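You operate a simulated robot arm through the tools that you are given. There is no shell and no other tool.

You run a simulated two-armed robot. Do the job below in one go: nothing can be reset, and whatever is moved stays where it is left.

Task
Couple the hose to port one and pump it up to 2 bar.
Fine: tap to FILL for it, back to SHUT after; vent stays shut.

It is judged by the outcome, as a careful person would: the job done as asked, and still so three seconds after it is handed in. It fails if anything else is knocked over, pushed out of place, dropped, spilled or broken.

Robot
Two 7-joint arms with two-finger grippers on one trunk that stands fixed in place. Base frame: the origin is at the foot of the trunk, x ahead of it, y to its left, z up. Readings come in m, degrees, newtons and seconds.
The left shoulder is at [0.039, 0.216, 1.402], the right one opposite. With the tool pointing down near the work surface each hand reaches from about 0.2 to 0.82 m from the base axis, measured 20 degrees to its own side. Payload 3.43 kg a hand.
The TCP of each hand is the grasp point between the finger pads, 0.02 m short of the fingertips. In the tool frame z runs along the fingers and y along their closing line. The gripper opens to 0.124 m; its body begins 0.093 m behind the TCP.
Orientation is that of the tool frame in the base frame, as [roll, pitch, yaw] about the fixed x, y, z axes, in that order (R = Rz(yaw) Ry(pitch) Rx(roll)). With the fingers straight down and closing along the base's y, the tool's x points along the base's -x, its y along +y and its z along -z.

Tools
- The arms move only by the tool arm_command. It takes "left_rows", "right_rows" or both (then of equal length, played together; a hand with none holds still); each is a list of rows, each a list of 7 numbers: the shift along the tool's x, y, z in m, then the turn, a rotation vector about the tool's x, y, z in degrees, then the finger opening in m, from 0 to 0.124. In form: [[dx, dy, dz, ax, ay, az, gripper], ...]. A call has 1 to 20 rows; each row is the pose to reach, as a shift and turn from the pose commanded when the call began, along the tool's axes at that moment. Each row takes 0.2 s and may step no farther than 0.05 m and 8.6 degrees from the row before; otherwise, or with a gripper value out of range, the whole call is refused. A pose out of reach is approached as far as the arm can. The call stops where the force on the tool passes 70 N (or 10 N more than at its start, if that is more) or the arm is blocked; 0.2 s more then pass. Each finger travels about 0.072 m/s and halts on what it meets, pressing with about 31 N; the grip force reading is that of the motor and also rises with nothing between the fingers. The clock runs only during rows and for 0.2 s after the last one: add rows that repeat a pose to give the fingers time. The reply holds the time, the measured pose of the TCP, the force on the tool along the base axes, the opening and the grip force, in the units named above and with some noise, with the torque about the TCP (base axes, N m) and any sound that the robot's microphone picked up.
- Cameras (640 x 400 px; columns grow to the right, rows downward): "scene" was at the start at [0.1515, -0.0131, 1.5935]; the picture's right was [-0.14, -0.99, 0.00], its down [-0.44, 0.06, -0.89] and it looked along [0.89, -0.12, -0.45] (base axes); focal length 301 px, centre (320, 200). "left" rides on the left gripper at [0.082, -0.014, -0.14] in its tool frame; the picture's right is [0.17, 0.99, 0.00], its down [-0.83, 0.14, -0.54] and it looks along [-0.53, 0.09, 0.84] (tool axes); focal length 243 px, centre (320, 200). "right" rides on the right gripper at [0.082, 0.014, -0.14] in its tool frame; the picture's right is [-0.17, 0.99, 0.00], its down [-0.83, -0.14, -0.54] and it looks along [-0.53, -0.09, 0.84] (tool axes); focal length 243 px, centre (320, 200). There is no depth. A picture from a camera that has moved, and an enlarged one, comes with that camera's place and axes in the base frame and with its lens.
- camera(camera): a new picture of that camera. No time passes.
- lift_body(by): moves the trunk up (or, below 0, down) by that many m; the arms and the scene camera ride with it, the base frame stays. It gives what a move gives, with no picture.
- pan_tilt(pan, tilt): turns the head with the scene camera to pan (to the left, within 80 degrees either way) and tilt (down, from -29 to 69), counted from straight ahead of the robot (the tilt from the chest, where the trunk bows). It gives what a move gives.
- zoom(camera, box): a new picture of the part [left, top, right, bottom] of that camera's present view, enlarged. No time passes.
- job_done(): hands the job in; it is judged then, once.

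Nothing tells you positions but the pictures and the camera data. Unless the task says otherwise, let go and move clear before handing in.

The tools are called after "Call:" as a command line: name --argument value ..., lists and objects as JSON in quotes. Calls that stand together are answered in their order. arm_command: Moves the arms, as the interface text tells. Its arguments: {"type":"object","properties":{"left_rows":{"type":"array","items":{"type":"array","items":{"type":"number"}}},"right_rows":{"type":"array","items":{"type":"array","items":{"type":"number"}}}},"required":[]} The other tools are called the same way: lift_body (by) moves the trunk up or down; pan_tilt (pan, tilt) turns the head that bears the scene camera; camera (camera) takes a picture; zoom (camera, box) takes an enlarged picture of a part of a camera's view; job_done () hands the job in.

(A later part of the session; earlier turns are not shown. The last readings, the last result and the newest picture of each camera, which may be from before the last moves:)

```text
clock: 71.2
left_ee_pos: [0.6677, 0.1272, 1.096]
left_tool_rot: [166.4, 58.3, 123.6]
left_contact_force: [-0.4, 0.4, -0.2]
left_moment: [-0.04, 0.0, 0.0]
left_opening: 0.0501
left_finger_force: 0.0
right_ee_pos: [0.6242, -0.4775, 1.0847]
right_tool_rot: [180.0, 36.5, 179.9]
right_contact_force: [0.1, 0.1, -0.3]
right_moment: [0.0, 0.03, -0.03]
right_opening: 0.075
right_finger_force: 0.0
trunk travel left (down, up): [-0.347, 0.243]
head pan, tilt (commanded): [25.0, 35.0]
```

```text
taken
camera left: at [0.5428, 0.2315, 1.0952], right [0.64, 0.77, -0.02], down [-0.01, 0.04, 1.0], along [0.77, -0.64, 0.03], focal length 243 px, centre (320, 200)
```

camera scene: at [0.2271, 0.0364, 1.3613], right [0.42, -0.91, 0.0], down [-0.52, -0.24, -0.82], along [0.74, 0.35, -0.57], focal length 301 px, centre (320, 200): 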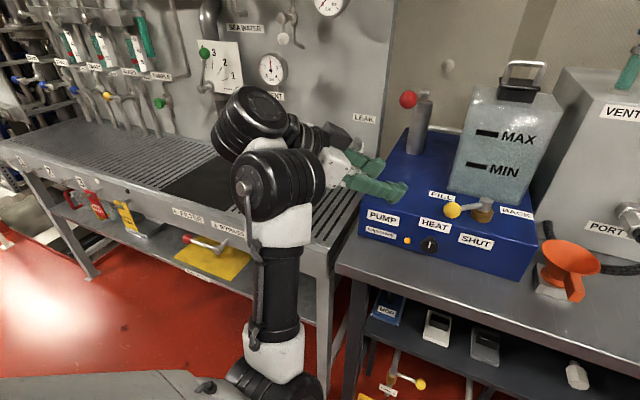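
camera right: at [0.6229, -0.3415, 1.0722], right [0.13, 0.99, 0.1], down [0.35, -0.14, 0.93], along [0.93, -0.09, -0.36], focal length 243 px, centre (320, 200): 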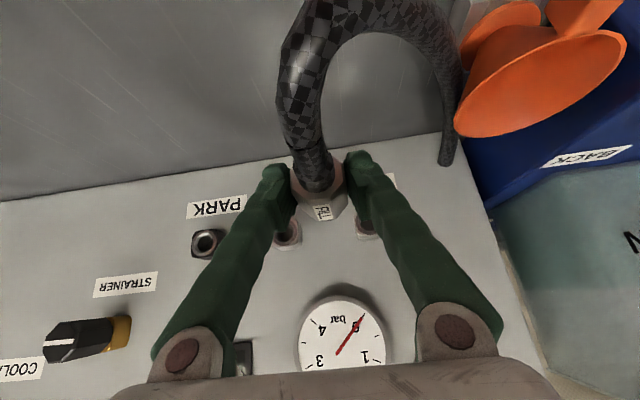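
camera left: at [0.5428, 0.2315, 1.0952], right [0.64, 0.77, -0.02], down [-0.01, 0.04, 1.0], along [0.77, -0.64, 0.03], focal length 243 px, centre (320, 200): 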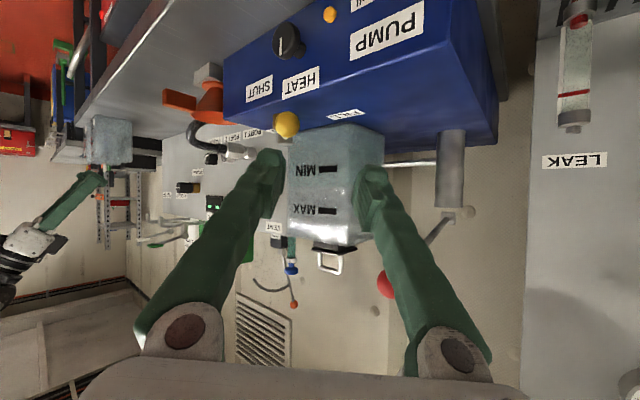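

The left arm is clear of the FILTER box. I'll turn the head back and shift the left hand a bit farther left to make room for the right hand at the tap.

Call:
pan_tilt --pan -7.8 --tilt 26.5

Call:
arm_command --left_rows '[[0.0094, 0.0173, -0.0245, 0, 0, 0, 0.05], [0.0188, 0.0346, -0.049, 0, 0, 0, 0.03], [0.0282, 0.0519, -0.0736, 0, 0, 0, 0.02]]'

Call:
camera --camera "scene"

```text
clock: 72.2
left_ee_pos: [0.6702, 0.1353, 1.0925]
left_tool_rot: [167.0, 58.1, 125.1]
left_contact_force: [-0.1, 0.1, 0.2]
left_moment: [0.01, 0.01, -0.01]
left_opening: 0.05
left_finger_force: 0.0
right_ee_pos: [0.6241, -0.4777, 1.0853]
right_tool_rot: [-180.0, 36.4, 179.9]
right_contact_force: [0.3, -0.9, -0.5]
right_moment: [0.01, 0.0, 0.01]
right_opening: 0.0751
right_finger_force: 0.0
trunk travel left (down, up): [-0.347, 0.243]
head pan, tilt (commanded): [-7.8, 26.5]
```

```text
clock: 73.0
left_ee_pos: [0.6719, 0.1436, 1.0918]
left_tool_rot: [167.3, 58.3, 126.1]
left_contact_force: [-0.1, -0.1, -0.3]
left_moment: [-0.02, 0.0, 0.03]
left_opening: 0.0203
left_finger_force: 0.0
left hand out of reach, approached as far as the arm can: row 1, 2, 3
right_ee_pos: [0.6248, -0.4774, 1.0843]
right_tool_rot: [-179.9, 36.5, 179.9]
right_contact_force: [-0.7, 0.4, 0.2]
right_moment: [-0.02, -0.03, -0.02]
right_opening: 0.075
right_finger_force: 0.0
trunk travel left (down, up): [-0.347, 0.243]
head pan, tilt (commanded): [-7.8, 26.5]
```

```text
taken
camera scene: at [0.2381, -0.0131, 1.3747], right [-0.14, -0.99, 0.0], down [-0.44, 0.06, -0.89], along [0.89, -0.12, -0.45], focal length 301 px, centre (320, 200)
```

scene: 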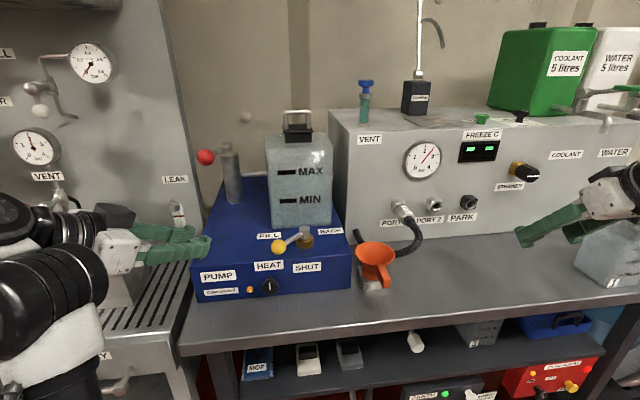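

The left arm is awkwardly wound up with that yaw. I'll unwind it to face forward and then shift it left.

Call:
arm_command --left_rows '[[0, 0, 0, -6.8, 1.0, -4.1, 0.02], [0, 0, 0, -13.6, 2.0, -8.2, 0.02], [0, 0, 0, -20.4, 3.0, -12.3, 0.02], [0, 0, 0, -27.2, 4.0, -16.3, 0.02], [0, 0, 0, -34.0, 4.9, -20.4, 0.02], [0, 0, 0, -40.8, 5.9, -24.5, 0.02]]'

Call:
camera --camera "scene"

```text
clock: 74.4
left_ee_pos: [0.6686, 0.1339, 1.0922]
left_tool_rot: [177.9, 56.4, -177.1]
left_contact_force: [-0.4, -1.3, 0.2]
left_moment: [-0.02, 0.01, 0.0]
left_opening: 0.02
left_finger_force: 0.1
right_ee_pos: [0.6248, -0.4782, 1.084]
right_tool_rot: [179.9, 36.4, 179.9]
right_contact_force: [-0.1, 0.4, 0.0]
right_moment: [0.06, 0.0, 0.05]
right_opening: 0.0749
right_finger_force: 0.1
trunk travel left (down, up): [-0.347, 0.243]
head pan, tilt (commanded): [-7.8, 26.5]
```

```text
taken
camera scene: at [0.2382, -0.0139, 1.3746], right [-0.14, -0.99, 0.0], down [-0.44, 0.06, -0.89], along [0.89, -0.12, -0.45], focal length 301 px, centre (320, 200)
```

scene: 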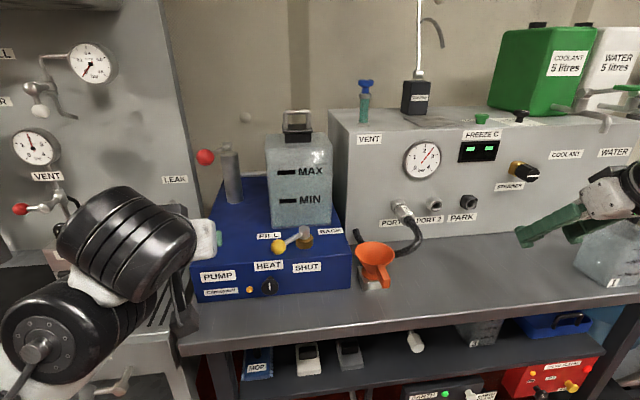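

Call:
arm_command --left_rows '[[0.005, 0.03, -0.006, 0, 0, 0, 0.02], [0.01, 0.055, -0.012, 0, 0, 0, 0.02]]'

Call:
pan_tilt --pan 20 --tilt 35

Call:
camera --camera "scene"

```text
clock: 75.0
left_ee_pos: [0.649, 0.1874, 1.0919]
left_tool_rot: [178.1, 56.3, -176.9]
left_contact_force: [0.0, -0.4, 1.2]
left_moment: [-0.02, 0.01, -0.05]
left_opening: 0.02
left_finger_force: 0.1
right_ee_pos: [0.6232, -0.4768, 1.0836]
right_tool_rot: [-180.0, 36.4, 180.0]
right_contact_force: [-0.3, 1.3, 0.3]
right_moment: [-0.03, -0.02, 0.0]
right_opening: 0.0748
right_finger_force: 0.2
trunk travel left (down, up): [-0.347, 0.243]
head pan, tilt (commanded): [-7.8, 26.5]
```

```text
clock: 75.9
left_ee_pos: [0.6504, 0.1877, 1.0929]
left_tool_rot: [178.2, 56.4, -177.0]
left_contact_force: [-0.9, -0.2, 0.7]
left_moment: [-0.04, -0.01, 0.01]
left_opening: 0.02
left_finger_force: 0.1
right_ee_pos: [0.6243, -0.4773, 1.0839]
right_tool_rot: [180.0, 36.5, -180.0]
right_contact_force: [1.3, 0.1, 0.1]
right_moment: [0.0, -0.04, -0.01]
right_opening: 0.0748
right_finger_force: 0.2
trunk travel left (down, up): [-0.347, 0.243]
head pan, tilt (commanded): [20.0, 35.0]
```

```text
taken
camera scene: at [0.23, 0.0294, 1.3613], right [0.34, -0.94, 0.0], down [-0.54, -0.2, -0.82], along [0.77, 0.28, -0.57], focal length 301 px, centre (320, 200)
```

scene: 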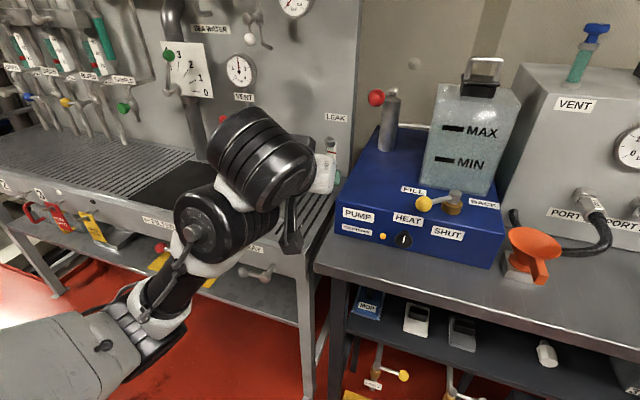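

The left arm is parked clear. I'll turn the head back and bring the right hand across, well above the funnel, to a pre-grasp over the tap ball.

Call:
pan_tilt --pan -7.8 --tilt 26.5

Call:
arm_command --right_rows '[[-0.005, 0.042, 0.003, 1, 0, 1.3, 0.075], [-0.01, 0.084, 0.006, 2, 0, 2.7, 0.075], [-0.015, 0.125, 0.01, 3, 0, 4, 0.075], [-0.02, 0.167, 0.013, 4, 0, 5.4, 0.075], [-0.026, 0.209, 0.016, 5, 0, 6.7, 0.075], [-0.031, 0.251, 0.019, 6, 0, 8, 0.075], [-0.036, 0.293, 0.023, 7, 0, 9.4, 0.075], [-0.041, 0.334, 0.026, 8, 0, 10.7, 0.075], [-0.046, 0.376, 0.029, 9, 0, 12, 0.075], [-0.051, 0.418, 0.032, 10, 0, 13.4, 0.075], [-0.057, 0.46, 0.036, 11, 0, 14.7, 0.075], [-0.0617, 0.5, 0.0389, 11.9, 0, 16.1, 0.07]]'

Call:
camera --camera "scene"

Call:
camera --camera "right"

```text
clock: 76.8
left_ee_pos: [0.6503, 0.1868, 1.0926]
left_tool_rot: [178.0, 56.4, -176.9]
left_contact_force: [-0.4, -0.5, -0.6]
left_moment: [0.05, -0.02, 0.01]
left_opening: 0.0199
left_finger_force: 0.0
right_ee_pos: [0.6238, -0.4767, 1.0846]
right_tool_rot: [179.9, 36.5, -180.0]
right_contact_force: [-0.3, -0.8, 0.5]
right_moment: [-0.01, -0.01, -0.03]
right_opening: 0.0751
right_finger_force: 0.1
trunk travel left (down, up): [-0.347, 0.243]
head pan, tilt (commanded): [-7.8, 26.5]
```

```text
clock: 79.5
left_ee_pos: [0.6495, 0.1871, 1.0921]
left_tool_rot: [178.2, 56.5, -176.9]
left_contact_force: [0.1, 0.2, 0.4]
left_moment: [-0.02, 0.01, 0.0]
left_opening: 0.0202
left_finger_force: 0.0
right_ee_pos: [0.7913, -0.0613, 1.1383]
right_tool_rot: [172.6, 33.9, 148.5]
right_contact_force: [0.2, -0.1, 0.6]
right_moment: [-0.03, -0.04, 0.0]
right_opening: 0.0701
right_finger_force: 0.0
right hand out of reach, approached as far as the arm can: row 5, 6, 7, 8, 9, 10, 11, 12
trunk travel left (down, up): [-0.347, 0.243]
head pan, tilt (commanded): [-7.8, 26.5]
stopped in row 12 (right hand): the arm was blocked; the commanded pose is now the measured one
```

```text
taken
camera scene: at [0.2379, -0.0132, 1.3747], right [-0.14, -0.99, 0.0], down [-0.44, 0.06, -0.9], along [0.89, -0.12, -0.45], focal length 301 px, centre (320, 200)
```

scene: 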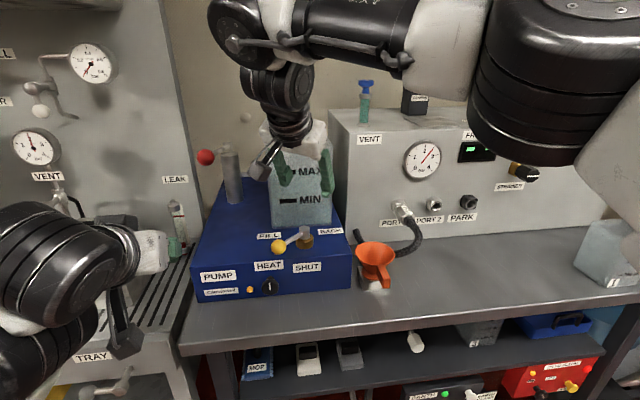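

```text
taken
camera right: at [0.6644, 0.0137, 1.21], right [0.57, 0.8, 0.2], down [0.23, -0.39, 0.89], along [0.79, -0.46, -0.41], focal length 243 px, centre (320, 200)
```

right: 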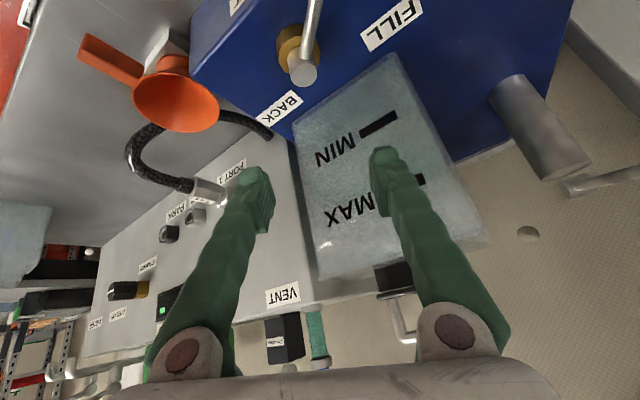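

The right arm can't reach across in that posture; it stopped near the tank without touching it. I'll withdraw the right hand to its side and push the tap lever with the left hand instead, fingers level and closed, which suits that arm's posture.

Call:
arm_command --right_rows '[[0.0196, -0.0359, -0.018, 0, 0, 0, 0.07], [0.0164, -0.0804, -0.0216, -2.1, 0.4, -3.1, 0.07], [0.0132, -0.1249, -0.0252, -4.2, 0.8, -6.2, 0.07], [0.0101, -0.1693, -0.0288, -6.3, 1.2, -9.3, 0.07], [0.0033, -0.2115, -0.0297, -8.4, 1.6, -12.4, 0.07], [-0.0034, -0.2537, -0.0306, -10.5, 2.0, -15.5, 0.07], [-0.0137, -0.2936, -0.0289, -12.6, 2.4, -18.6, 0.07], [-0.0239, -0.3334, -0.0271, -14.7, 2.8, -21.7, 0.07], [-0.0435, -0.3732, -0.019, -16.7, 3.2, -24.7, 0.07]]'

Call:
camera --camera "scene"

Call:
zoom --camera "scene" --box '[380, 120, 470, 190]'

```text
clock: 81.5
left_ee_pos: [0.6503, 0.1847, 1.093]
left_tool_rot: [178.0, 56.4, -177.0]
left_contact_force: [-0.2, 0.4, 0.3]
left_moment: [0.03, 0.01, 0.03]
left_opening: 0.02
left_finger_force: 0.0
right_ee_pos: [0.6409, -0.4047, 1.1394]
right_tool_rot: [173.1, 33.8, 179.0]
right_contact_force: [0.6, 0.4, 0.3]
right_moment: [-0.01, 0.0, -0.01]
right_opening: 0.07
right_finger_force: 0.2
right hand out of reach, approached as far as the arm can: row 1, 2, 3, 4, 5
trunk travel left (down, up): [-0.347, 0.243]
head pan, tilt (commanded): [-7.8, 26.5]
```

```text
taken
camera scene: at [0.2379, -0.0151, 1.3747], right [-0.14, -0.99, 0.0], down [-0.44, 0.06, -0.89], along [0.89, -0.12, -0.45], focal length 301 px, centre (320, 200)
```

scene: 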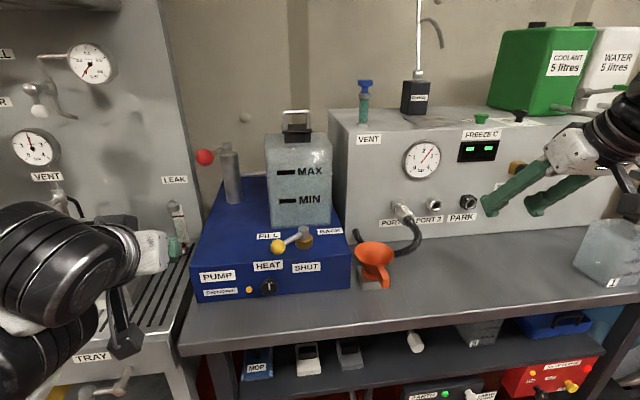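

```text
5.71 times, centred on (425, 155) of scene
camera zoom: at [0.2379, -0.0151, 1.3747], right [-0.14, -0.99, 0.0], down [-0.44, 0.06, -0.89], along [0.89, -0.12, -0.45], focal length 1722 px, centre (-280, 457)
```

zoom: 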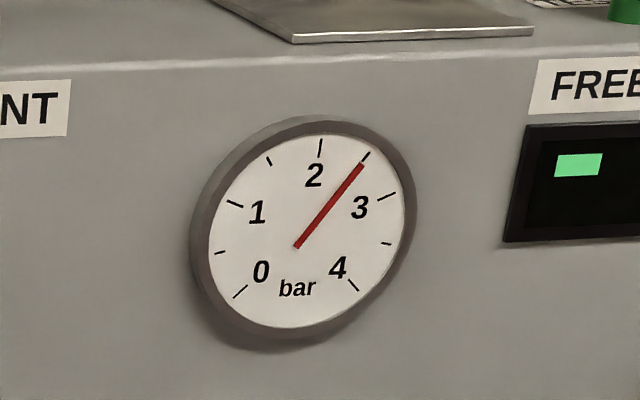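

The right hand is clear and the gauge is unchanged at 2.5 bar. I'll bring the left hand, fingers closed, to just left of the tap ball.

Call:
arm_command --left_rows '[[0.0024, -0.037, 0.022, 0, 0, 0, 0.0], [0.0049, -0.073, 0.044, 0, -2, 0, 0.0], [0.0073, -0.105, 0.0667, 0, -4, 0, 0.0]]'

Call:
camera --camera "left"

Call:
zoom --camera "scene" --box '[200, 170, 360, 300]'

```text
clock: 82.3
left_ee_pos: [0.7093, 0.0869, 1.0472]
left_tool_rot: [177.9, 60.5, -177.1]
left_contact_force: [1.1, 0.6, -0.2]
left_moment: [0.02, -0.06, 0.01]
left_opening: 0.0
left_finger_force: 31.3
right_ee_pos: [0.6422, -0.4034, 1.1392]
right_tool_rot: [173.1, 33.8, 179.0]
right_contact_force: [0.6, -0.1, 0.1]
right_moment: [0.01, 0.0, 0.02]
right_opening: 0.0703
right_finger_force: 0.1
trunk travel left (down, up): [-0.347, 0.243]
head pan, tilt (commanded): [-7.8, 26.5]
```

```text
taken
camera left: at [0.5491, 0.0601, 1.0441], right [-0.16, 0.98, -0.13], down [-0.07, 0.12, 0.99], along [0.98, 0.17, 0.05], focal length 243 px, centre (320, 200)
```

left: 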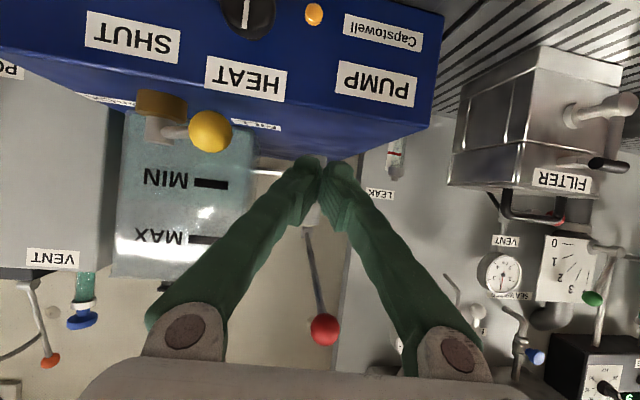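

```text
3.08 times, centred on (280, 235) of scene
camera zoom: at [0.2387, -0.0138, 1.3745], right [-0.14, -0.99, 0.0], down [-0.44, 0.06, -0.89], along [0.89, -0.12, -0.45], focal length 927 px, centre (443, 92)
```

zoom: 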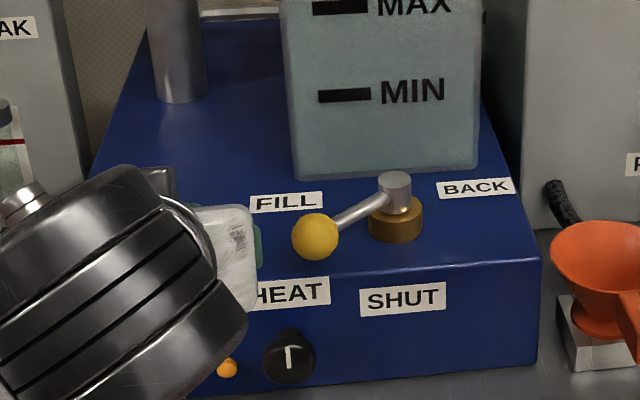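

Call:
arm_command --left_rows '[[0.0027, -0.01, 0.018, 0, 0, 0, 0.0], [0.0053, -0.0198, 0.0365, 0, 0, 0, 0.0], [0.0053, -0.035, 0.0365, 0, 0, 0, 0.0], [0.0053, -0.05, 0.0365, 0, 0, 0, 0.0], [0.0053, -0.065, 0.0365, 0, 0, 0, 0.0]]'

Call:
zoom --camera "left" --box '[160, 60, 420, 230]'

Call:
zoom --camera "scene" --box '[200, 170, 360, 300]'

```text
clock: 83.5
left_ee_pos: [0.7426, 0.0314, 1.0232]
left_tool_rot: [178.0, 60.3, -176.8]
left_contact_force: [-19.5, 26.9, 2.7]
left_moment: [0.23, 0.15, -0.2]
left_opening: 0.0
left_finger_force: 30.9
right_ee_pos: [0.639, -0.3984, 1.143]
right_tool_rot: [173.4, 34.0, 179.1]
right_contact_force: [-1.2, -0.4, 0.1]
right_moment: [-0.01, -0.02, -0.03]
right_opening: 0.0701
right_finger_force: 0.0
trunk travel left (down, up): [-0.347, 0.243]
head pan, tilt (commanded): [-7.8, 26.5]
```

```text
2.35 times, centred on (290, 145) of left
camera zoom: at [0.581, 0.0038, 1.0213], right [-0.17, 0.98, -0.13], down [-0.07, 0.12, 0.99], along [0.98, 0.17, 0.05], focal length 571 px, centre (391, 329)
```

zoom: 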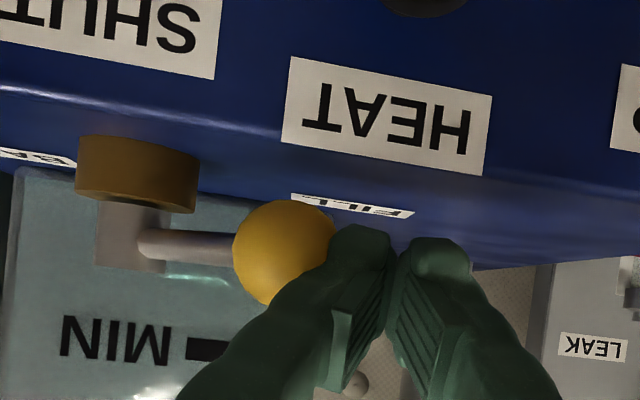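

```text
3.08 times, centred on (280, 235) of scene
camera zoom: at [0.2347, -0.008, 1.3753], right [-0.14, -0.99, 0.0], down [-0.44, 0.06, -0.9], along [0.89, -0.12, -0.44], focal length 927 px, centre (443, 92)
```

zoom: 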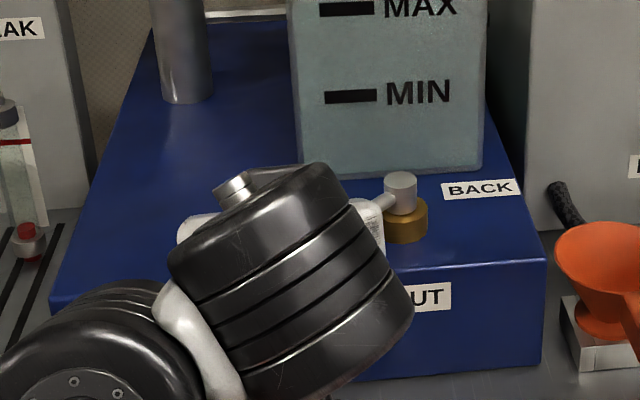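

The slanted outer side of the closed fingers pushes the ball toward its pivot instead of around it. I'll back off, open the fingers to straddle the ball, and push with the flat inner pad.

Call:
arm_command --left_rows '[[-0.0007, 0.0299, 0.0024, 0, 0, 0, 0.0], [-0.0034, 0.0327, -0.0334, 0, 0, 0, 0.0], [-0.0023, 0.0204, -0.0663, 0, 0, 0, 0.03], [0.003, -0.0196, -0.0671, 0, 0, 0, 0.06], [0.003, -0.0196, -0.0671, 0, 0, 0, 0.07]]'

Call:
zoom --camera "left" --box '[200, 40, 440, 230]'

Call:
camera --camera "scene"

```text
clock: 84.7
left_ee_pos: [0.686, -0.0001, 1.0533]
left_tool_rot: [177.9, 60.4, -177.0]
left_contact_force: [-0.6, 0.6, 0.4]
left_moment: [0.02, 0.03, -0.01]
left_opening: 0.0703
left_finger_force: 0.0
right_ee_pos: [0.6413, -0.4023, 1.1408]
right_tool_rot: [173.2, 33.8, 179.0]
right_contact_force: [-0.5, -0.5, -0.1]
right_moment: [0.0, 0.01, 0.01]
right_opening: 0.0702
right_finger_force: 0.0
trunk travel left (down, up): [-0.347, 0.243]
head pan, tilt (commanded): [-7.8, 26.5]
```

```text
2.11 times, centred on (320, 135) of left
camera zoom: at [0.5243, -0.0261, 1.0508], right [-0.16, 0.98, -0.13], down [-0.07, 0.12, 0.99], along [0.98, 0.17, 0.05], focal length 511 px, centre (320, 337)
```

zoom: 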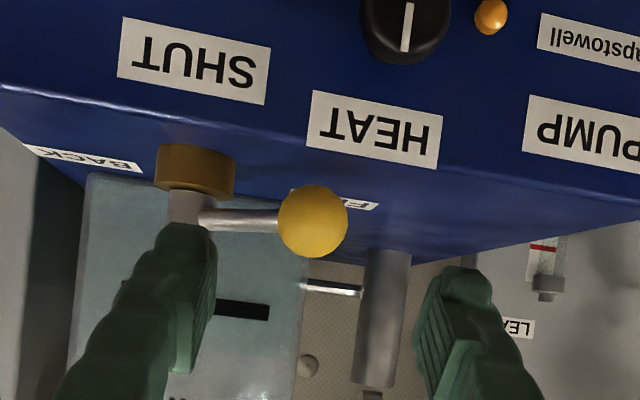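

```text
taken
camera scene: at [0.238, -0.0125, 1.3747], right [-0.14, -0.99, 0.0], down [-0.44, 0.06, -0.9], along [0.89, -0.12, -0.45], focal length 301 px, centre (320, 200)
```

scene: 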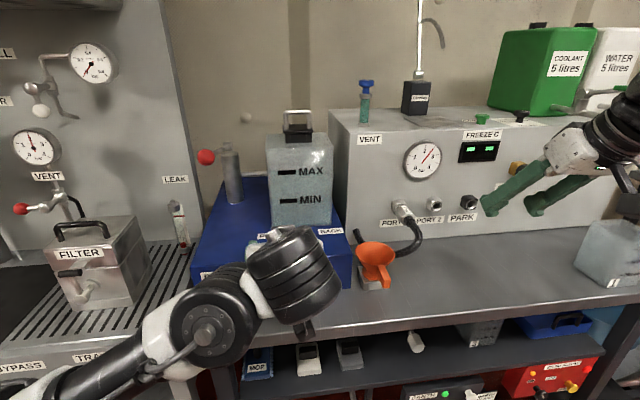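

Call:
arm_command --left_rows '[[0.001, 0.001, 0.03, 0, 0, 0, 0.07], [0.002, 0.002, 0.056, 0, 0, 0, 0.07], [0.002, 0.002, 0.056, 0, 0, 0, 0.07]]'

Call:
zoom --camera "left" --box '[200, 60, 440, 230]'

```text
clock: 85.5
left_ee_pos: [0.7323, 0.0068, 1.0252]
left_tool_rot: [177.9, 60.5, -177.3]
left_contact_force: [-0.2, 0.0, 0.1]
left_moment: [0.01, -0.04, 0.0]
left_opening: 0.0699
left_finger_force: 0.0
right_ee_pos: [0.6419, -0.4026, 1.1403]
right_tool_rot: [173.2, 33.8, 179.1]
right_contact_force: [0.4, -0.1, -0.1]
right_moment: [0.0, -0.01, 0.0]
right_opening: 0.0702
right_finger_force: 0.0
trunk travel left (down, up): [-0.347, 0.243]
head pan, tilt (commanded): [-7.8, 26.5]
```

```text
2.35 times, centred on (320, 145) of left
camera zoom: at [0.5718, -0.0201, 1.0218], right [-0.16, 0.98, -0.13], down [-0.07, 0.12, 0.99], along [0.98, 0.17, 0.05], focal length 571 px, centre (320, 329)
```

zoom: 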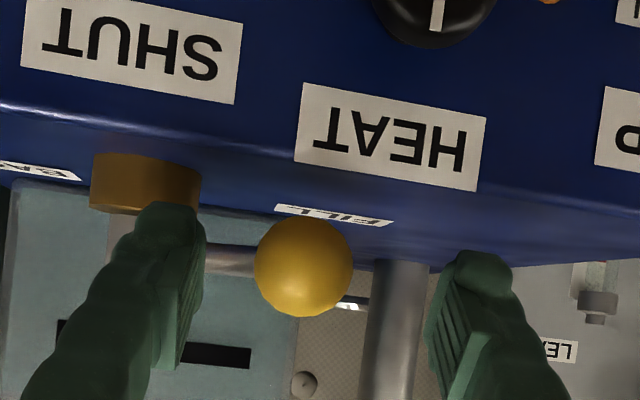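

The ball sits cleanly between the open fingers. I'll push it right along the arc with the left pad.

Call:
arm_command --left_rows '[[-0.0013, -0.0215, 0.0015, 0, 0, 0, 0.07], [0.0037, -0.0304, -0.0077, 0, 0, 0, 0.07], [0.0077, -0.0405, -0.0152, 0, 0, 0, 0.07], [0.0108, -0.052, -0.021, 0, 0, 0, 0.07]]'

Call:
zoom --camera "left" --box '[200, 60, 440, 230]'

Call:
camera --camera "scene"

```text
clock: 86.5
left_ee_pos: [0.7144, -0.0473, 1.0247]
left_tool_rot: [177.9, 60.3, -177.1]
left_contact_force: [-0.2, 0.3, -0.4]
left_moment: [-0.01, -0.03, -0.02]
left_opening: 0.07
left_finger_force: 0.1
right_ee_pos: [0.6417, -0.4035, 1.1395]
right_tool_rot: [173.1, 33.8, 179.0]
right_contact_force: [-0.2, -0.2, 0.5]
right_moment: [0.0, -0.05, -0.01]
right_opening: 0.07
right_finger_force: 0.1
trunk travel left (down, up): [-0.347, 0.243]
head pan, tilt (commanded): [-7.8, 26.5]
```

```text
2.35 times, centred on (320, 145) of left
camera zoom: at [0.5531, -0.0739, 1.022], right [-0.16, 0.98, -0.13], down [-0.07, 0.12, 0.99], along [0.98, 0.17, 0.05], focal length 571 px, centre (320, 329)
```

zoom: 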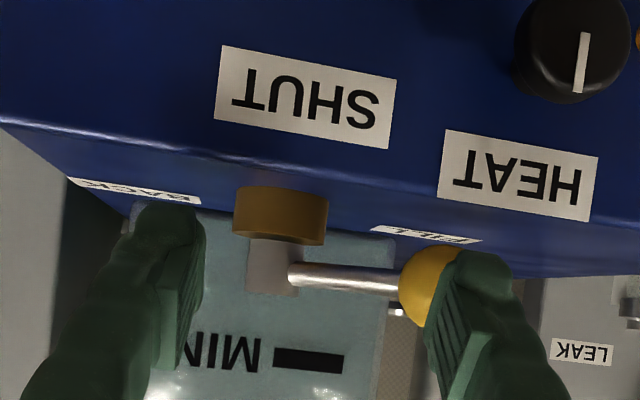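

```text
taken
camera scene: at [0.238, -0.0135, 1.3747], right [-0.14, -0.99, 0.0], down [-0.44, 0.06, -0.9], along [0.89, -0.12, -0.45], focal length 301 px, centre (320, 200)
```

scene: 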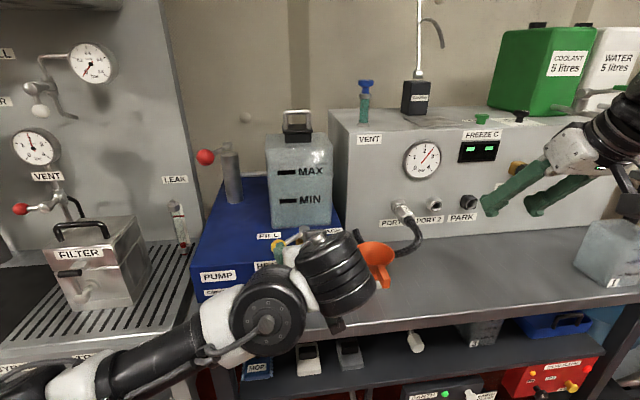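

The finger passed in front of the ball rather than behind it, and the lever hasn't moved. I'll back off, yaw the hand about -20°, and take a proper grip on the ball.

Call:
arm_command --left_rows '[[0, 0, -0.035, 0, 0, 0, 0.07], [0, 0, -0.06, 0, 0, 0, 0.07], [-0.0073, 0.0387, -0.0466, 6.4, -0.1, 3.6, 0.07], [-0.0109, 0.0722, -0.0302, 12.8, -0.3, 7.2, 0.07], [-0.0109, 0.0722, -0.0302, 19.1, -0.4, 10.8, 0.07]]'

Call:
zoom --camera "left" --box '[200, 60, 440, 230]'

```text
clock: 87.7
left_ee_pos: [0.6874, 0.0225, 1.0496]
left_tool_rot: [177.8, 60.4, 160.9]
left_contact_force: [-0.4, 0.2, 0.1]
left_moment: [0.03, 0.04, 0.0]
left_opening: 0.0697
left_finger_force: 0.0
right_ee_pos: [0.6423, -0.403, 1.141]
right_tool_rot: [173.1, 33.7, 178.9]
right_contact_force: [0.6, -0.9, 0.2]
right_moment: [-0.03, -0.01, 0.01]
right_opening: 0.07
right_finger_force: 0.1
trunk travel left (down, up): [-0.347, 0.243]
head pan, tilt (commanded): [-7.8, 26.5]
```

```text
2.35 times, centred on (320, 145) of left
camera zoom: at [0.5279, 0.0588, 1.047], right [0.22, 0.97, -0.13], down [-0.02, 0.13, 0.99], along [0.98, -0.21, 0.05], focal length 571 px, centre (320, 329)
```

zoom: 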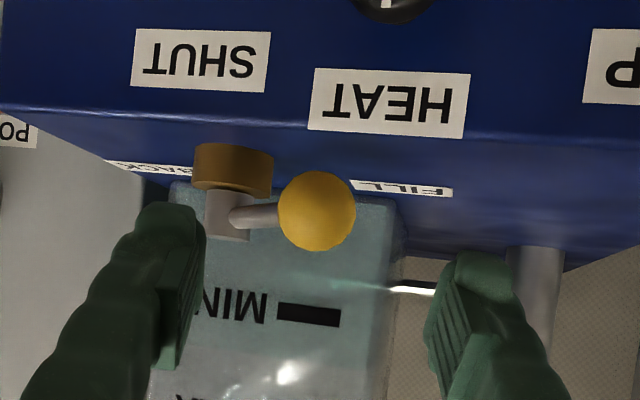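

Call:
arm_command --left_rows '[[0, 0, 0.03, 0, 0, 0, 0.07], [0, 0, 0.055, 0, 0, 0, 0.07], [0, 0, 0.066, 0, 0, 0, 0.065], [0, 0, 0.066, 0, 0, 0, 0.06]]'

Call:
zoom --camera "left" --box '[200, 60, 440, 230]'

```text
clock: 88.7
left_ee_pos: [0.7424, 0.006, 1.0164]
left_tool_rot: [178.1, 60.4, 160.8]
left_contact_force: [0.0, -0.4, 0.1]
left_moment: [0.02, -0.02, 0.07]
left_opening: 0.0599
left_finger_force: 0.0
right_ee_pos: [0.6403, -0.4028, 1.1393]
right_tool_rot: [173.2, 33.7, 179.1]
right_contact_force: [-0.2, -0.2, 0.2]
right_moment: [-0.05, -0.02, -0.05]
right_opening: 0.0701
right_finger_force: 0.0
trunk travel left (down, up): [-0.347, 0.243]
head pan, tilt (commanded): [-7.8, 26.5]
```

```text
2.35 times, centred on (320, 145) of left
camera zoom: at [0.5835, 0.0416, 1.0148], right [0.22, 0.97, -0.13], down [-0.02, 0.13, 0.99], along [0.98, -0.21, 0.05], focal length 571 px, centre (320, 329)
```

zoom: 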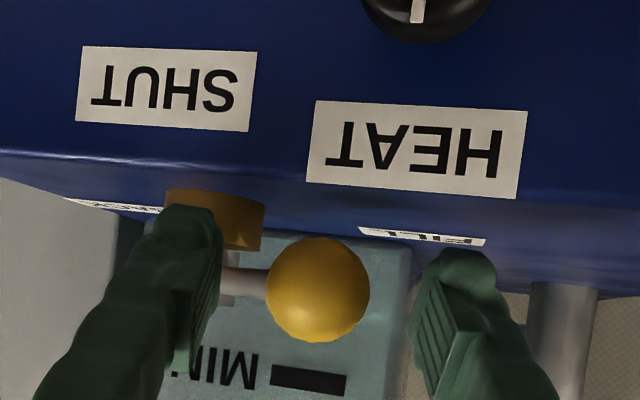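

Call:
arm_command --left_rows '[[0.002, 0, 0.001, 0, 0, 0, 0.045], [0.003, 0, 0.002, 0, 0, 0, 0.03], [0.003, 0, 0.002, 0, 0, 0, 0.024], [0.003, 0, 0.002, 0, 0, 0, 0.024]]'

Call:
zoom --camera "left" --box '[200, 60, 440, 230]'

```text
clock: 89.7
left_ee_pos: [0.7424, 0.0035, 1.0165]
left_tool_rot: [178.0, 60.6, 160.9]
left_contact_force: [2.1, -3.6, 4.6]
left_moment: [-0.09, -0.11, -0.06]
left_opening: 0.0308
left_finger_force: 44.8
right_ee_pos: [0.6416, -0.4026, 1.1401]
right_tool_rot: [173.1, 33.8, 179.0]
right_contact_force: [0.3, 0.0, -0.5]
right_moment: [0.02, -0.01, 0.01]
right_opening: 0.0702
right_finger_force: 0.1
trunk travel left (down, up): [-0.347, 0.243]
head pan, tilt (commanded): [-7.8, 26.5]
```

```text
2.35 times, centred on (320, 145) of left
camera zoom: at [0.5831, 0.0412, 1.012], right [0.22, 0.97, -0.13], down [-0.02, 0.14, 0.99], along [0.98, -0.21, 0.05], focal length 571 px, centre (320, 329)
```

zoom: 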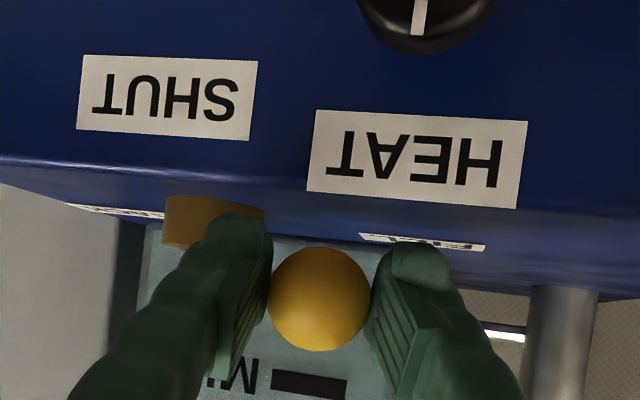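

The ball is gripped firmly at 0.0308 m. I'll swing the lever back along its arc to SHUT.

Call:
arm_command --left_rows '[[0.0013, -0.0068, -0.0026, -1.7, 0, -1, 0.024], [0.0026, -0.0137, -0.0051, -3.5, 0.1, -2, 0.024], [0.0034, -0.0215, -0.0067, -5.2, 0.1, -3, 0.024], [0.0041, -0.0293, -0.0083, -7, 0.1, -3.9, 0.024], [0.004, -0.0372, -0.0085, -8.7, 0.2, -4.9, 0.024], [0.004, -0.0452, -0.0086, -10.5, 0.2, -5.9, 0.024], [0.0031, -0.053, -0.0073, -12.2, 0.2, -6.8, 0.024], [0.0022, -0.0608, -0.006, -13.9, 0.3, -7.8, 0.024]]'

Call:
zoom --camera "left" --box '[200, 60, 440, 230]'

Call:
zoom --camera "scene" --box '[380, 120, 470, 190]'

Call:
zoom --camera "scene" --box '[240, 190, 360, 300]'

```text
clock: 91.5
left_ee_pos: [0.7196, -0.0512, 1.0135]
left_tool_rot: [177.9, 60.3, 176.7]
left_contact_force: [13.7, 1.3, -0.2]
left_moment: [-0.13, 0.57, 0.3]
left_opening: 0.0283
left_finger_force: 45.0
right_ee_pos: [0.6428, -0.403, 1.1385]
right_tool_rot: [173.2, 33.7, 179.0]
right_contact_force: [0.7, -0.1, -0.5]
right_moment: [0.01, -0.01, 0.01]
right_opening: 0.0703
right_finger_force: 0.1
trunk travel left (down, up): [-0.347, 0.243]
head pan, tilt (commanded): [-7.8, 26.5]
```

```text
2.35 times, centred on (320, 145) of left
camera zoom: at [0.5571, -0.0599, 1.0102], right [-0.06, 0.99, -0.13], down [-0.05, 0.12, 0.99], along [1.0, 0.07, 0.05], focal length 571 px, centre (320, 329)
```

zoom: 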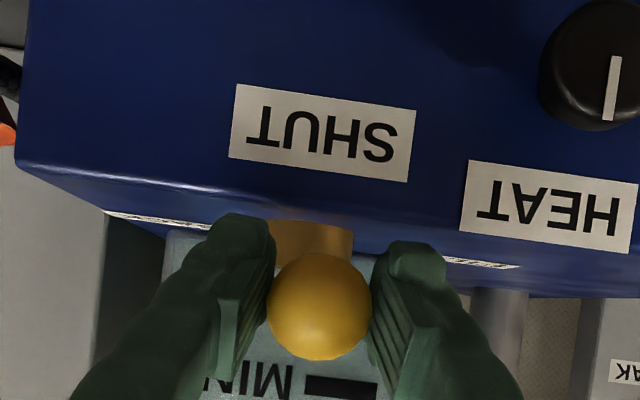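

```text
5.71 times, centred on (425, 155) of scene
camera zoom: at [0.2401, -0.0131, 1.3743], right [-0.14, -0.99, 0.0], down [-0.44, 0.06, -0.89], along [0.89, -0.12, -0.45], focal length 1722 px, centre (-280, 457)
```

zoom: 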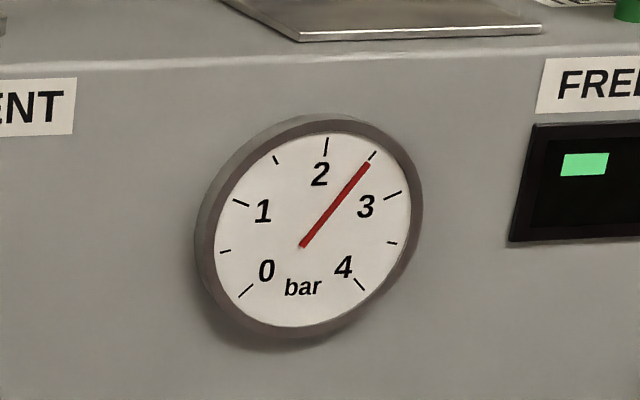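

```text
3.64 times, centred on (300, 245) of scene
camera zoom: at [0.2401, -0.0131, 1.3743], right [-0.14, -0.99, 0.0], down [-0.44, 0.06, -0.89], along [0.89, -0.12, -0.45], focal length 1096 px, centre (393, 36)
```

zoom: 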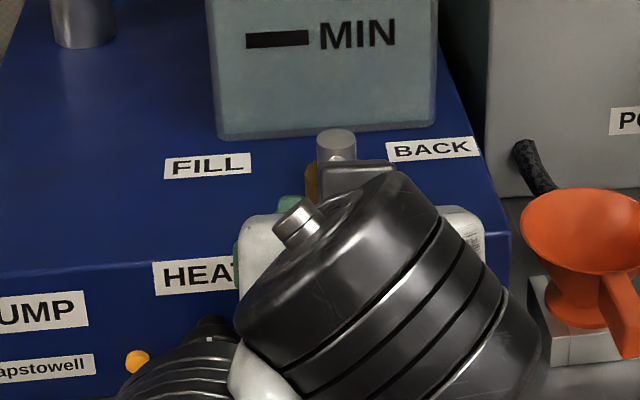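

The tap is back at SHUT and the gauge holds at 2.5 bar, 0.5 too high. The vent must stay shut, so the way to let the excess off is the tap's own BACK position, which returns fluid to the tank. With the ball still gripped I'll ease it toward BACK in small steps, watching the gauge.

Call:
arm_command --left_rows '[[-0.002, -0.0132, 0.0029, -3.5, 0.1, -2, 0.024], [-0.004, -0.026, 0.0061, -6.9, 0.1, -4, 0.024]]'

Call:
zoom --camera "scene" --box '[380, 120, 470, 190]'

```text
clock: 92.1
left_ee_pos: [0.7262, -0.0748, 1.0127]
left_tool_rot: [177.6, 60.2, -175.4]
left_contact_force: [11.1, 2.6, -13.2]
left_moment: [-0.05, 0.92, 0.12]
left_opening: 0.0257
left_finger_force: 45.4
right_ee_pos: [0.6423, -0.4022, 1.138]
right_tool_rot: [173.1, 33.7, 179.0]
right_contact_force: [-0.1, 0.9, -0.7]
right_moment: [0.01, -0.03, -0.02]
right_opening: 0.0701
right_finger_force: 0.0
trunk travel left (down, up): [-0.347, 0.243]
head pan, tilt (commanded): [-7.8, 26.5]
```

```text
5.71 times, centred on (425, 155) of scene
camera zoom: at [0.2407, -0.0132, 1.3741], right [-0.14, -0.99, 0.0], down [-0.44, 0.06, -0.89], along [0.89, -0.12, -0.45], focal length 1722 px, centre (-280, 457)
```

zoom: 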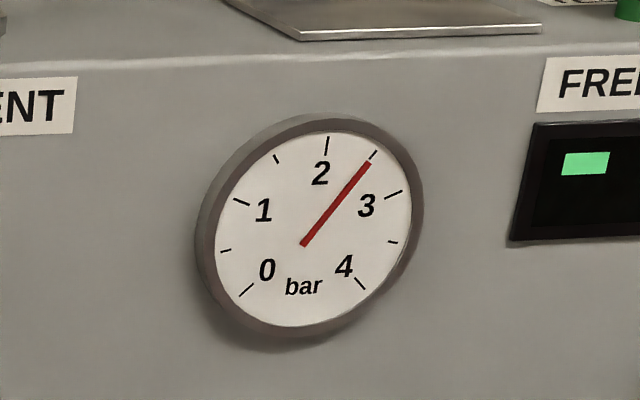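

Call:
arm_command --left_rows '[[-0.004, -0.008, -0.001, -2.6, 0.1, -1.5, 0.024], [-0.005, -0.0164, 0.0, -5.2, 0.1, -3, 0.024]]'

Call:
zoom --camera "scene" --box '[380, 120, 470, 190]'

Call:
zoom --camera "left" --box '[200, 60, 440, 230]'

```text
clock: 92.7
left_ee_pos: [0.7305, -0.0944, 1.0214]
left_tool_rot: [178.7, 60.7, -169.0]
left_contact_force: [12.4, 9.2, -7.0]
left_moment: [0.22, -0.09, 0.22]
left_opening: 0.0313
left_finger_force: 6.3
right_ee_pos: [0.6425, -0.4026, 1.1393]
right_tool_rot: [173.2, 33.8, 179.0]
right_contact_force: [0.5, -0.4, 0.2]
right_moment: [0.0, 0.0, 0.0]
right_opening: 0.0701
right_finger_force: 0.1
trunk travel left (down, up): [-0.347, 0.243]
head pan, tilt (commanded): [-7.8, 26.5]
```

```text
5.71 times, centred on (425, 155) of scene
camera zoom: at [0.2407, -0.0126, 1.3744], right [-0.14, -0.99, 0.0], down [-0.44, 0.06, -0.89], along [0.89, -0.12, -0.45], focal length 1722 px, centre (-280, 457)
```

zoom: 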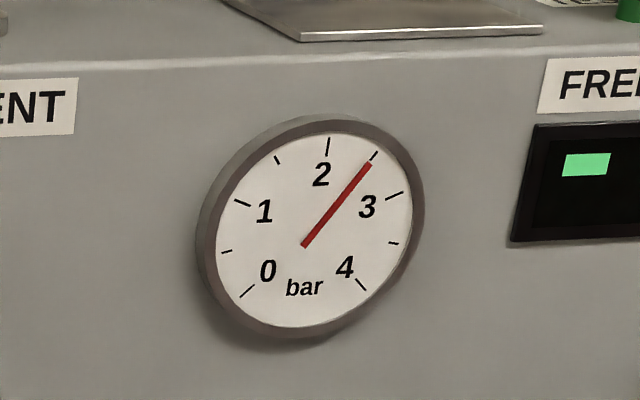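

```text
2.35 times, centred on (320, 145) of left
camera zoom: at [0.5754, -0.1424, 1.0183], right [-0.29, 0.95, -0.13], down [-0.09, 0.11, 0.99], along [0.95, 0.3, 0.05], focal length 571 px, centre (320, 329)
```

zoom: 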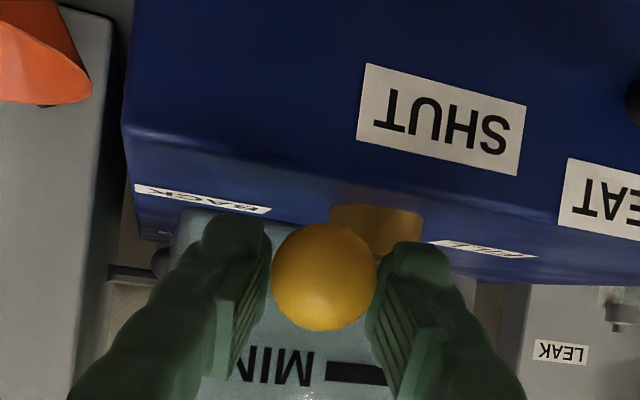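

Call:
arm_command --left_rows '[[-0.0014, -0.011, 0.0063, -5.2, 0.1, -2.9, 0.024]]'

Call:
zoom --camera "scene" --box '[380, 120, 470, 190]'

```text
clock: 93.1
left_ee_pos: [0.7372, -0.1033, 1.0204]
left_tool_rot: [178.7, 60.7, -162.7]
left_contact_force: [2.8, 4.8, 15.4]
left_moment: [-0.12, 0.56, 0.3]
left_opening: 0.0304
left_finger_force: 45.1
right_ee_pos: [0.6404, -0.4025, 1.142]
right_tool_rot: [173.2, 33.9, 179.0]
right_contact_force: [-0.7, 0.8, -0.3]
right_moment: [-0.02, 0.02, 0.02]
right_opening: 0.07
right_finger_force: 0.0
trunk travel left (down, up): [-0.347, 0.243]
head pan, tilt (commanded): [-7.8, 26.5]
```

```text
5.71 times, centred on (425, 155) of scene
camera zoom: at [0.2365, -0.0132, 1.3753], right [-0.14, -0.99, 0.0], down [-0.44, 0.06, -0.9], along [0.89, -0.12, -0.45], focal length 1722 px, centre (-280, 457)
```

zoom: 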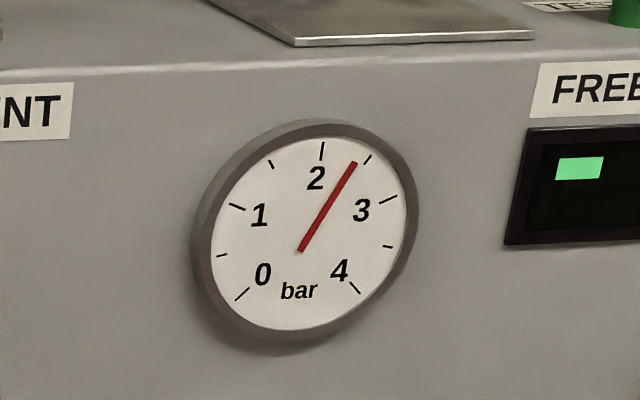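

It's bleeding slowly, down to about 2.4 bar. I'll hold here briefly to gauge the rate.

Call:
arm_command --left_rows '[[0, 0, 0, 0, 0, 0, 0.024]]'

Call:
zoom --camera "scene" --box '[380, 120, 470, 190]'

```text
clock: 93.5
left_ee_pos: [0.735, -0.1024, 1.0223]
left_tool_rot: [178.5, 60.7, -162.9]
left_contact_force: [7.7, 1.7, 27.6]
left_moment: [0.18, -0.29, -0.12]
left_opening: 0.0306
left_finger_force: 45.3
right_ee_pos: [0.6395, -0.4018, 1.1419]
right_tool_rot: [173.2, 33.8, 179.1]
right_contact_force: [-0.6, -0.3, 0.7]
right_moment: [0.03, 0.01, 0.0]
right_opening: 0.0703
right_finger_force: 0.0
trunk travel left (down, up): [-0.347, 0.243]
head pan, tilt (commanded): [-7.8, 26.5]
```

```text
5.71 times, centred on (425, 155) of scene
camera zoom: at [0.2359, -0.0129, 1.3753], right [-0.14, -0.99, 0.0], down [-0.44, 0.06, -0.9], along [0.89, -0.12, -0.44], focal length 1722 px, centre (-280, 457)
```

zoom: 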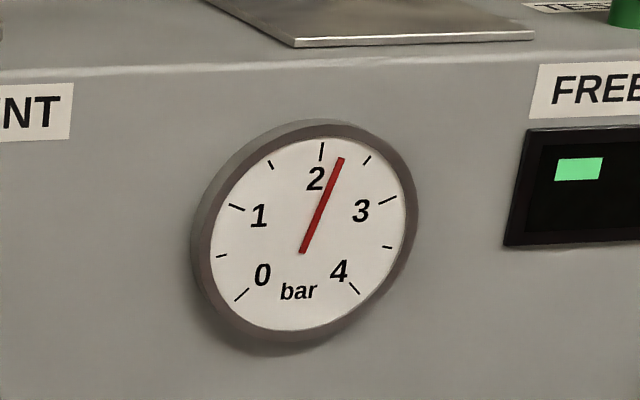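

The rate is about 0.4 bar/s, and it's now around 2.23. One more equal hold, then I'll close.

Call:
arm_command --left_rows '[[0, 0, 0, 0, 0, 0, 0.024]]'

Call:
zoom --camera "scene" --box '[380, 120, 470, 190]'

```text
clock: 93.9
left_ee_pos: [0.7378, -0.1001, 1.0141]
left_tool_rot: [177.7, 60.4, -163.2]
left_contact_force: [10.7, 4.6, 7.7]
left_moment: [0.08, -0.12, -0.02]
left_opening: 0.028
left_finger_force: 44.7
right_ee_pos: [0.6413, -0.4026, 1.1404]
right_tool_rot: [173.2, 33.8, 179.0]
right_contact_force: [0.3, -0.7, -0.5]
right_moment: [0.03, 0.02, -0.01]
right_opening: 0.0703
right_finger_force: 0.0
trunk travel left (down, up): [-0.347, 0.243]
head pan, tilt (commanded): [-7.8, 26.5]
```

```text
5.71 times, centred on (425, 155) of scene
camera zoom: at [0.2382, -0.0126, 1.3745], right [-0.14, -0.99, 0.0], down [-0.44, 0.06, -0.9], along [0.89, -0.12, -0.45], focal length 1722 px, centre (-280, 457)
```

zoom: 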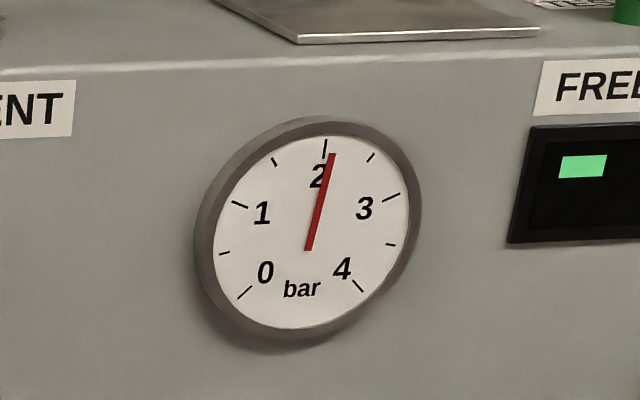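

It reads about 2.1 bar. I'll close now, swinging back through to SHUT in one smooth move.

Call:
arm_command --left_rows '[[0.0007, 0.0037, -0.0012, 0.9, 0, 0.5, 0.024], [0.0023, 0.014, -0.0035, 3.5, -0.1, 2, 0.024], [0.0032, 0.0273, -0.0046, 7, -0.2, 3.9, 0.024]]'

Call:
zoom --camera "scene" --box '[380, 120, 470, 190]'

Call:
zoom --camera "left" --box '[200, 60, 440, 230]'

```text
clock: 94.7
left_ee_pos: [0.7237, -0.0791, 1.0143]
left_tool_rot: [178.0, 60.2, -171.3]
left_contact_force: [3.3, 1.4, -9.0]
left_moment: [-0.2, 0.04, -0.07]
left_opening: 0.0285
left_finger_force: 34.0
right_ee_pos: [0.6429, -0.4021, 1.1389]
right_tool_rot: [173.2, 33.6, 179.0]
right_contact_force: [-0.2, 0.5, -0.5]
right_moment: [0.01, 0.03, 0.01]
right_opening: 0.0701
right_finger_force: 0.0
trunk travel left (down, up): [-0.347, 0.243]
head pan, tilt (commanded): [-7.8, 26.5]
```

```text
5.71 times, centred on (425, 155) of scene
camera zoom: at [0.24, -0.0126, 1.3743], right [-0.14, -0.99, 0.0], down [-0.44, 0.06, -0.89], along [0.89, -0.12, -0.45], focal length 1722 px, centre (-280, 457)
```

zoom: 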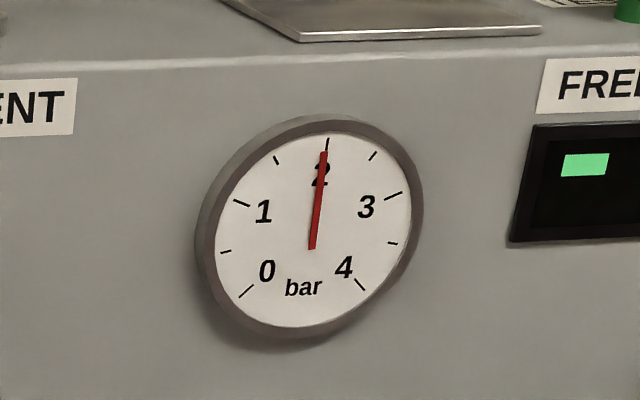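

```text
2.35 times, centred on (320, 145) of left
camera zoom: at [0.5667, -0.1204, 1.0118], right [-0.26, 0.96, -0.13], down [-0.08, 0.11, 0.99], along [0.96, 0.27, 0.05], focal length 571 px, centre (320, 329)
```

zoom: 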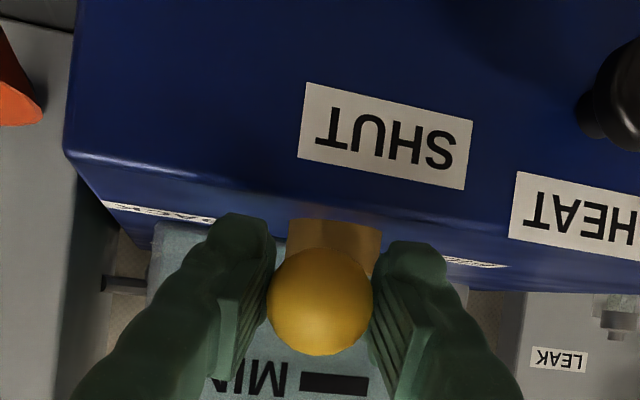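

The gauge reads 2.0 bar and has stopped falling. I'll finish the swing to SHUT.

Call:
arm_command --left_rows '[[-0.0002, 0.0136, -0.0013, 3.5, -0.1, 2, 0.024], [-0.0015, 0.0268, -0.0004, 6.9, -0.1, 4, 0.024], [-0.0015, 0.0268, -0.0004, 6.9, -0.1, 4, 0.024]]'

Call:
zoom --camera "scene" --box '[380, 120, 470, 190]'

Call:
zoom --camera "left" --box '[200, 60, 440, 230]'

```text
clock: 95.5
left_ee_pos: [0.7236, -0.0516, 1.0135]
left_tool_rot: [177.7, 60.2, -179.4]
left_contact_force: [25.4, -9.1, -19.5]
left_moment: [-0.11, -0.13, -0.25]
left_opening: 0.0266
left_finger_force: 45.0
right_ee_pos: [0.6469, -0.403, 1.1359]
right_tool_rot: [173.2, 33.5, 179.0]
right_contact_force: [-0.9, -0.4, 0.2]
right_moment: [0.0, -0.01, -0.01]
right_opening: 0.0702
right_finger_force: 0.0
trunk travel left (down, up): [-0.347, 0.243]
head pan, tilt (commanded): [-7.8, 26.5]
```

```text
5.71 times, centred on (425, 155) of scene
camera zoom: at [0.2439, -0.0144, 1.3735], right [-0.14, -0.99, 0.0], down [-0.45, 0.06, -0.89], along [0.88, -0.12, -0.45], focal length 1722 px, centre (-280, 457)
```

zoom: 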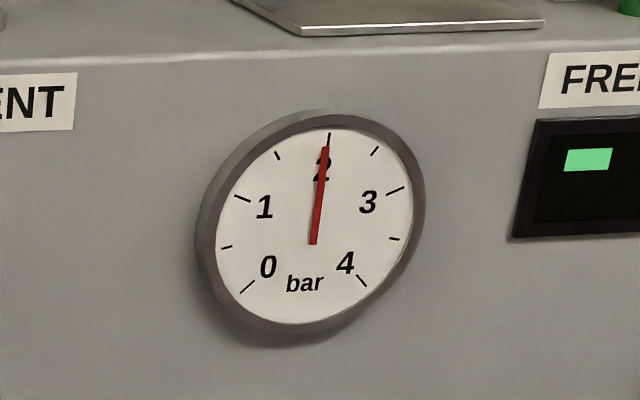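

```text
2.35 times, centred on (320, 145) of left
camera zoom: at [0.562, -0.0723, 1.012], right [-0.13, 0.98, -0.12], down [-0.06, 0.12, 0.99], along [0.99, 0.13, 0.04], focal length 571 px, centre (320, 329)
```

zoom: 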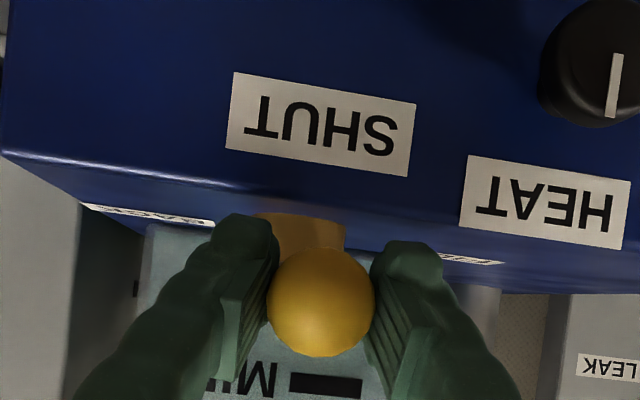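

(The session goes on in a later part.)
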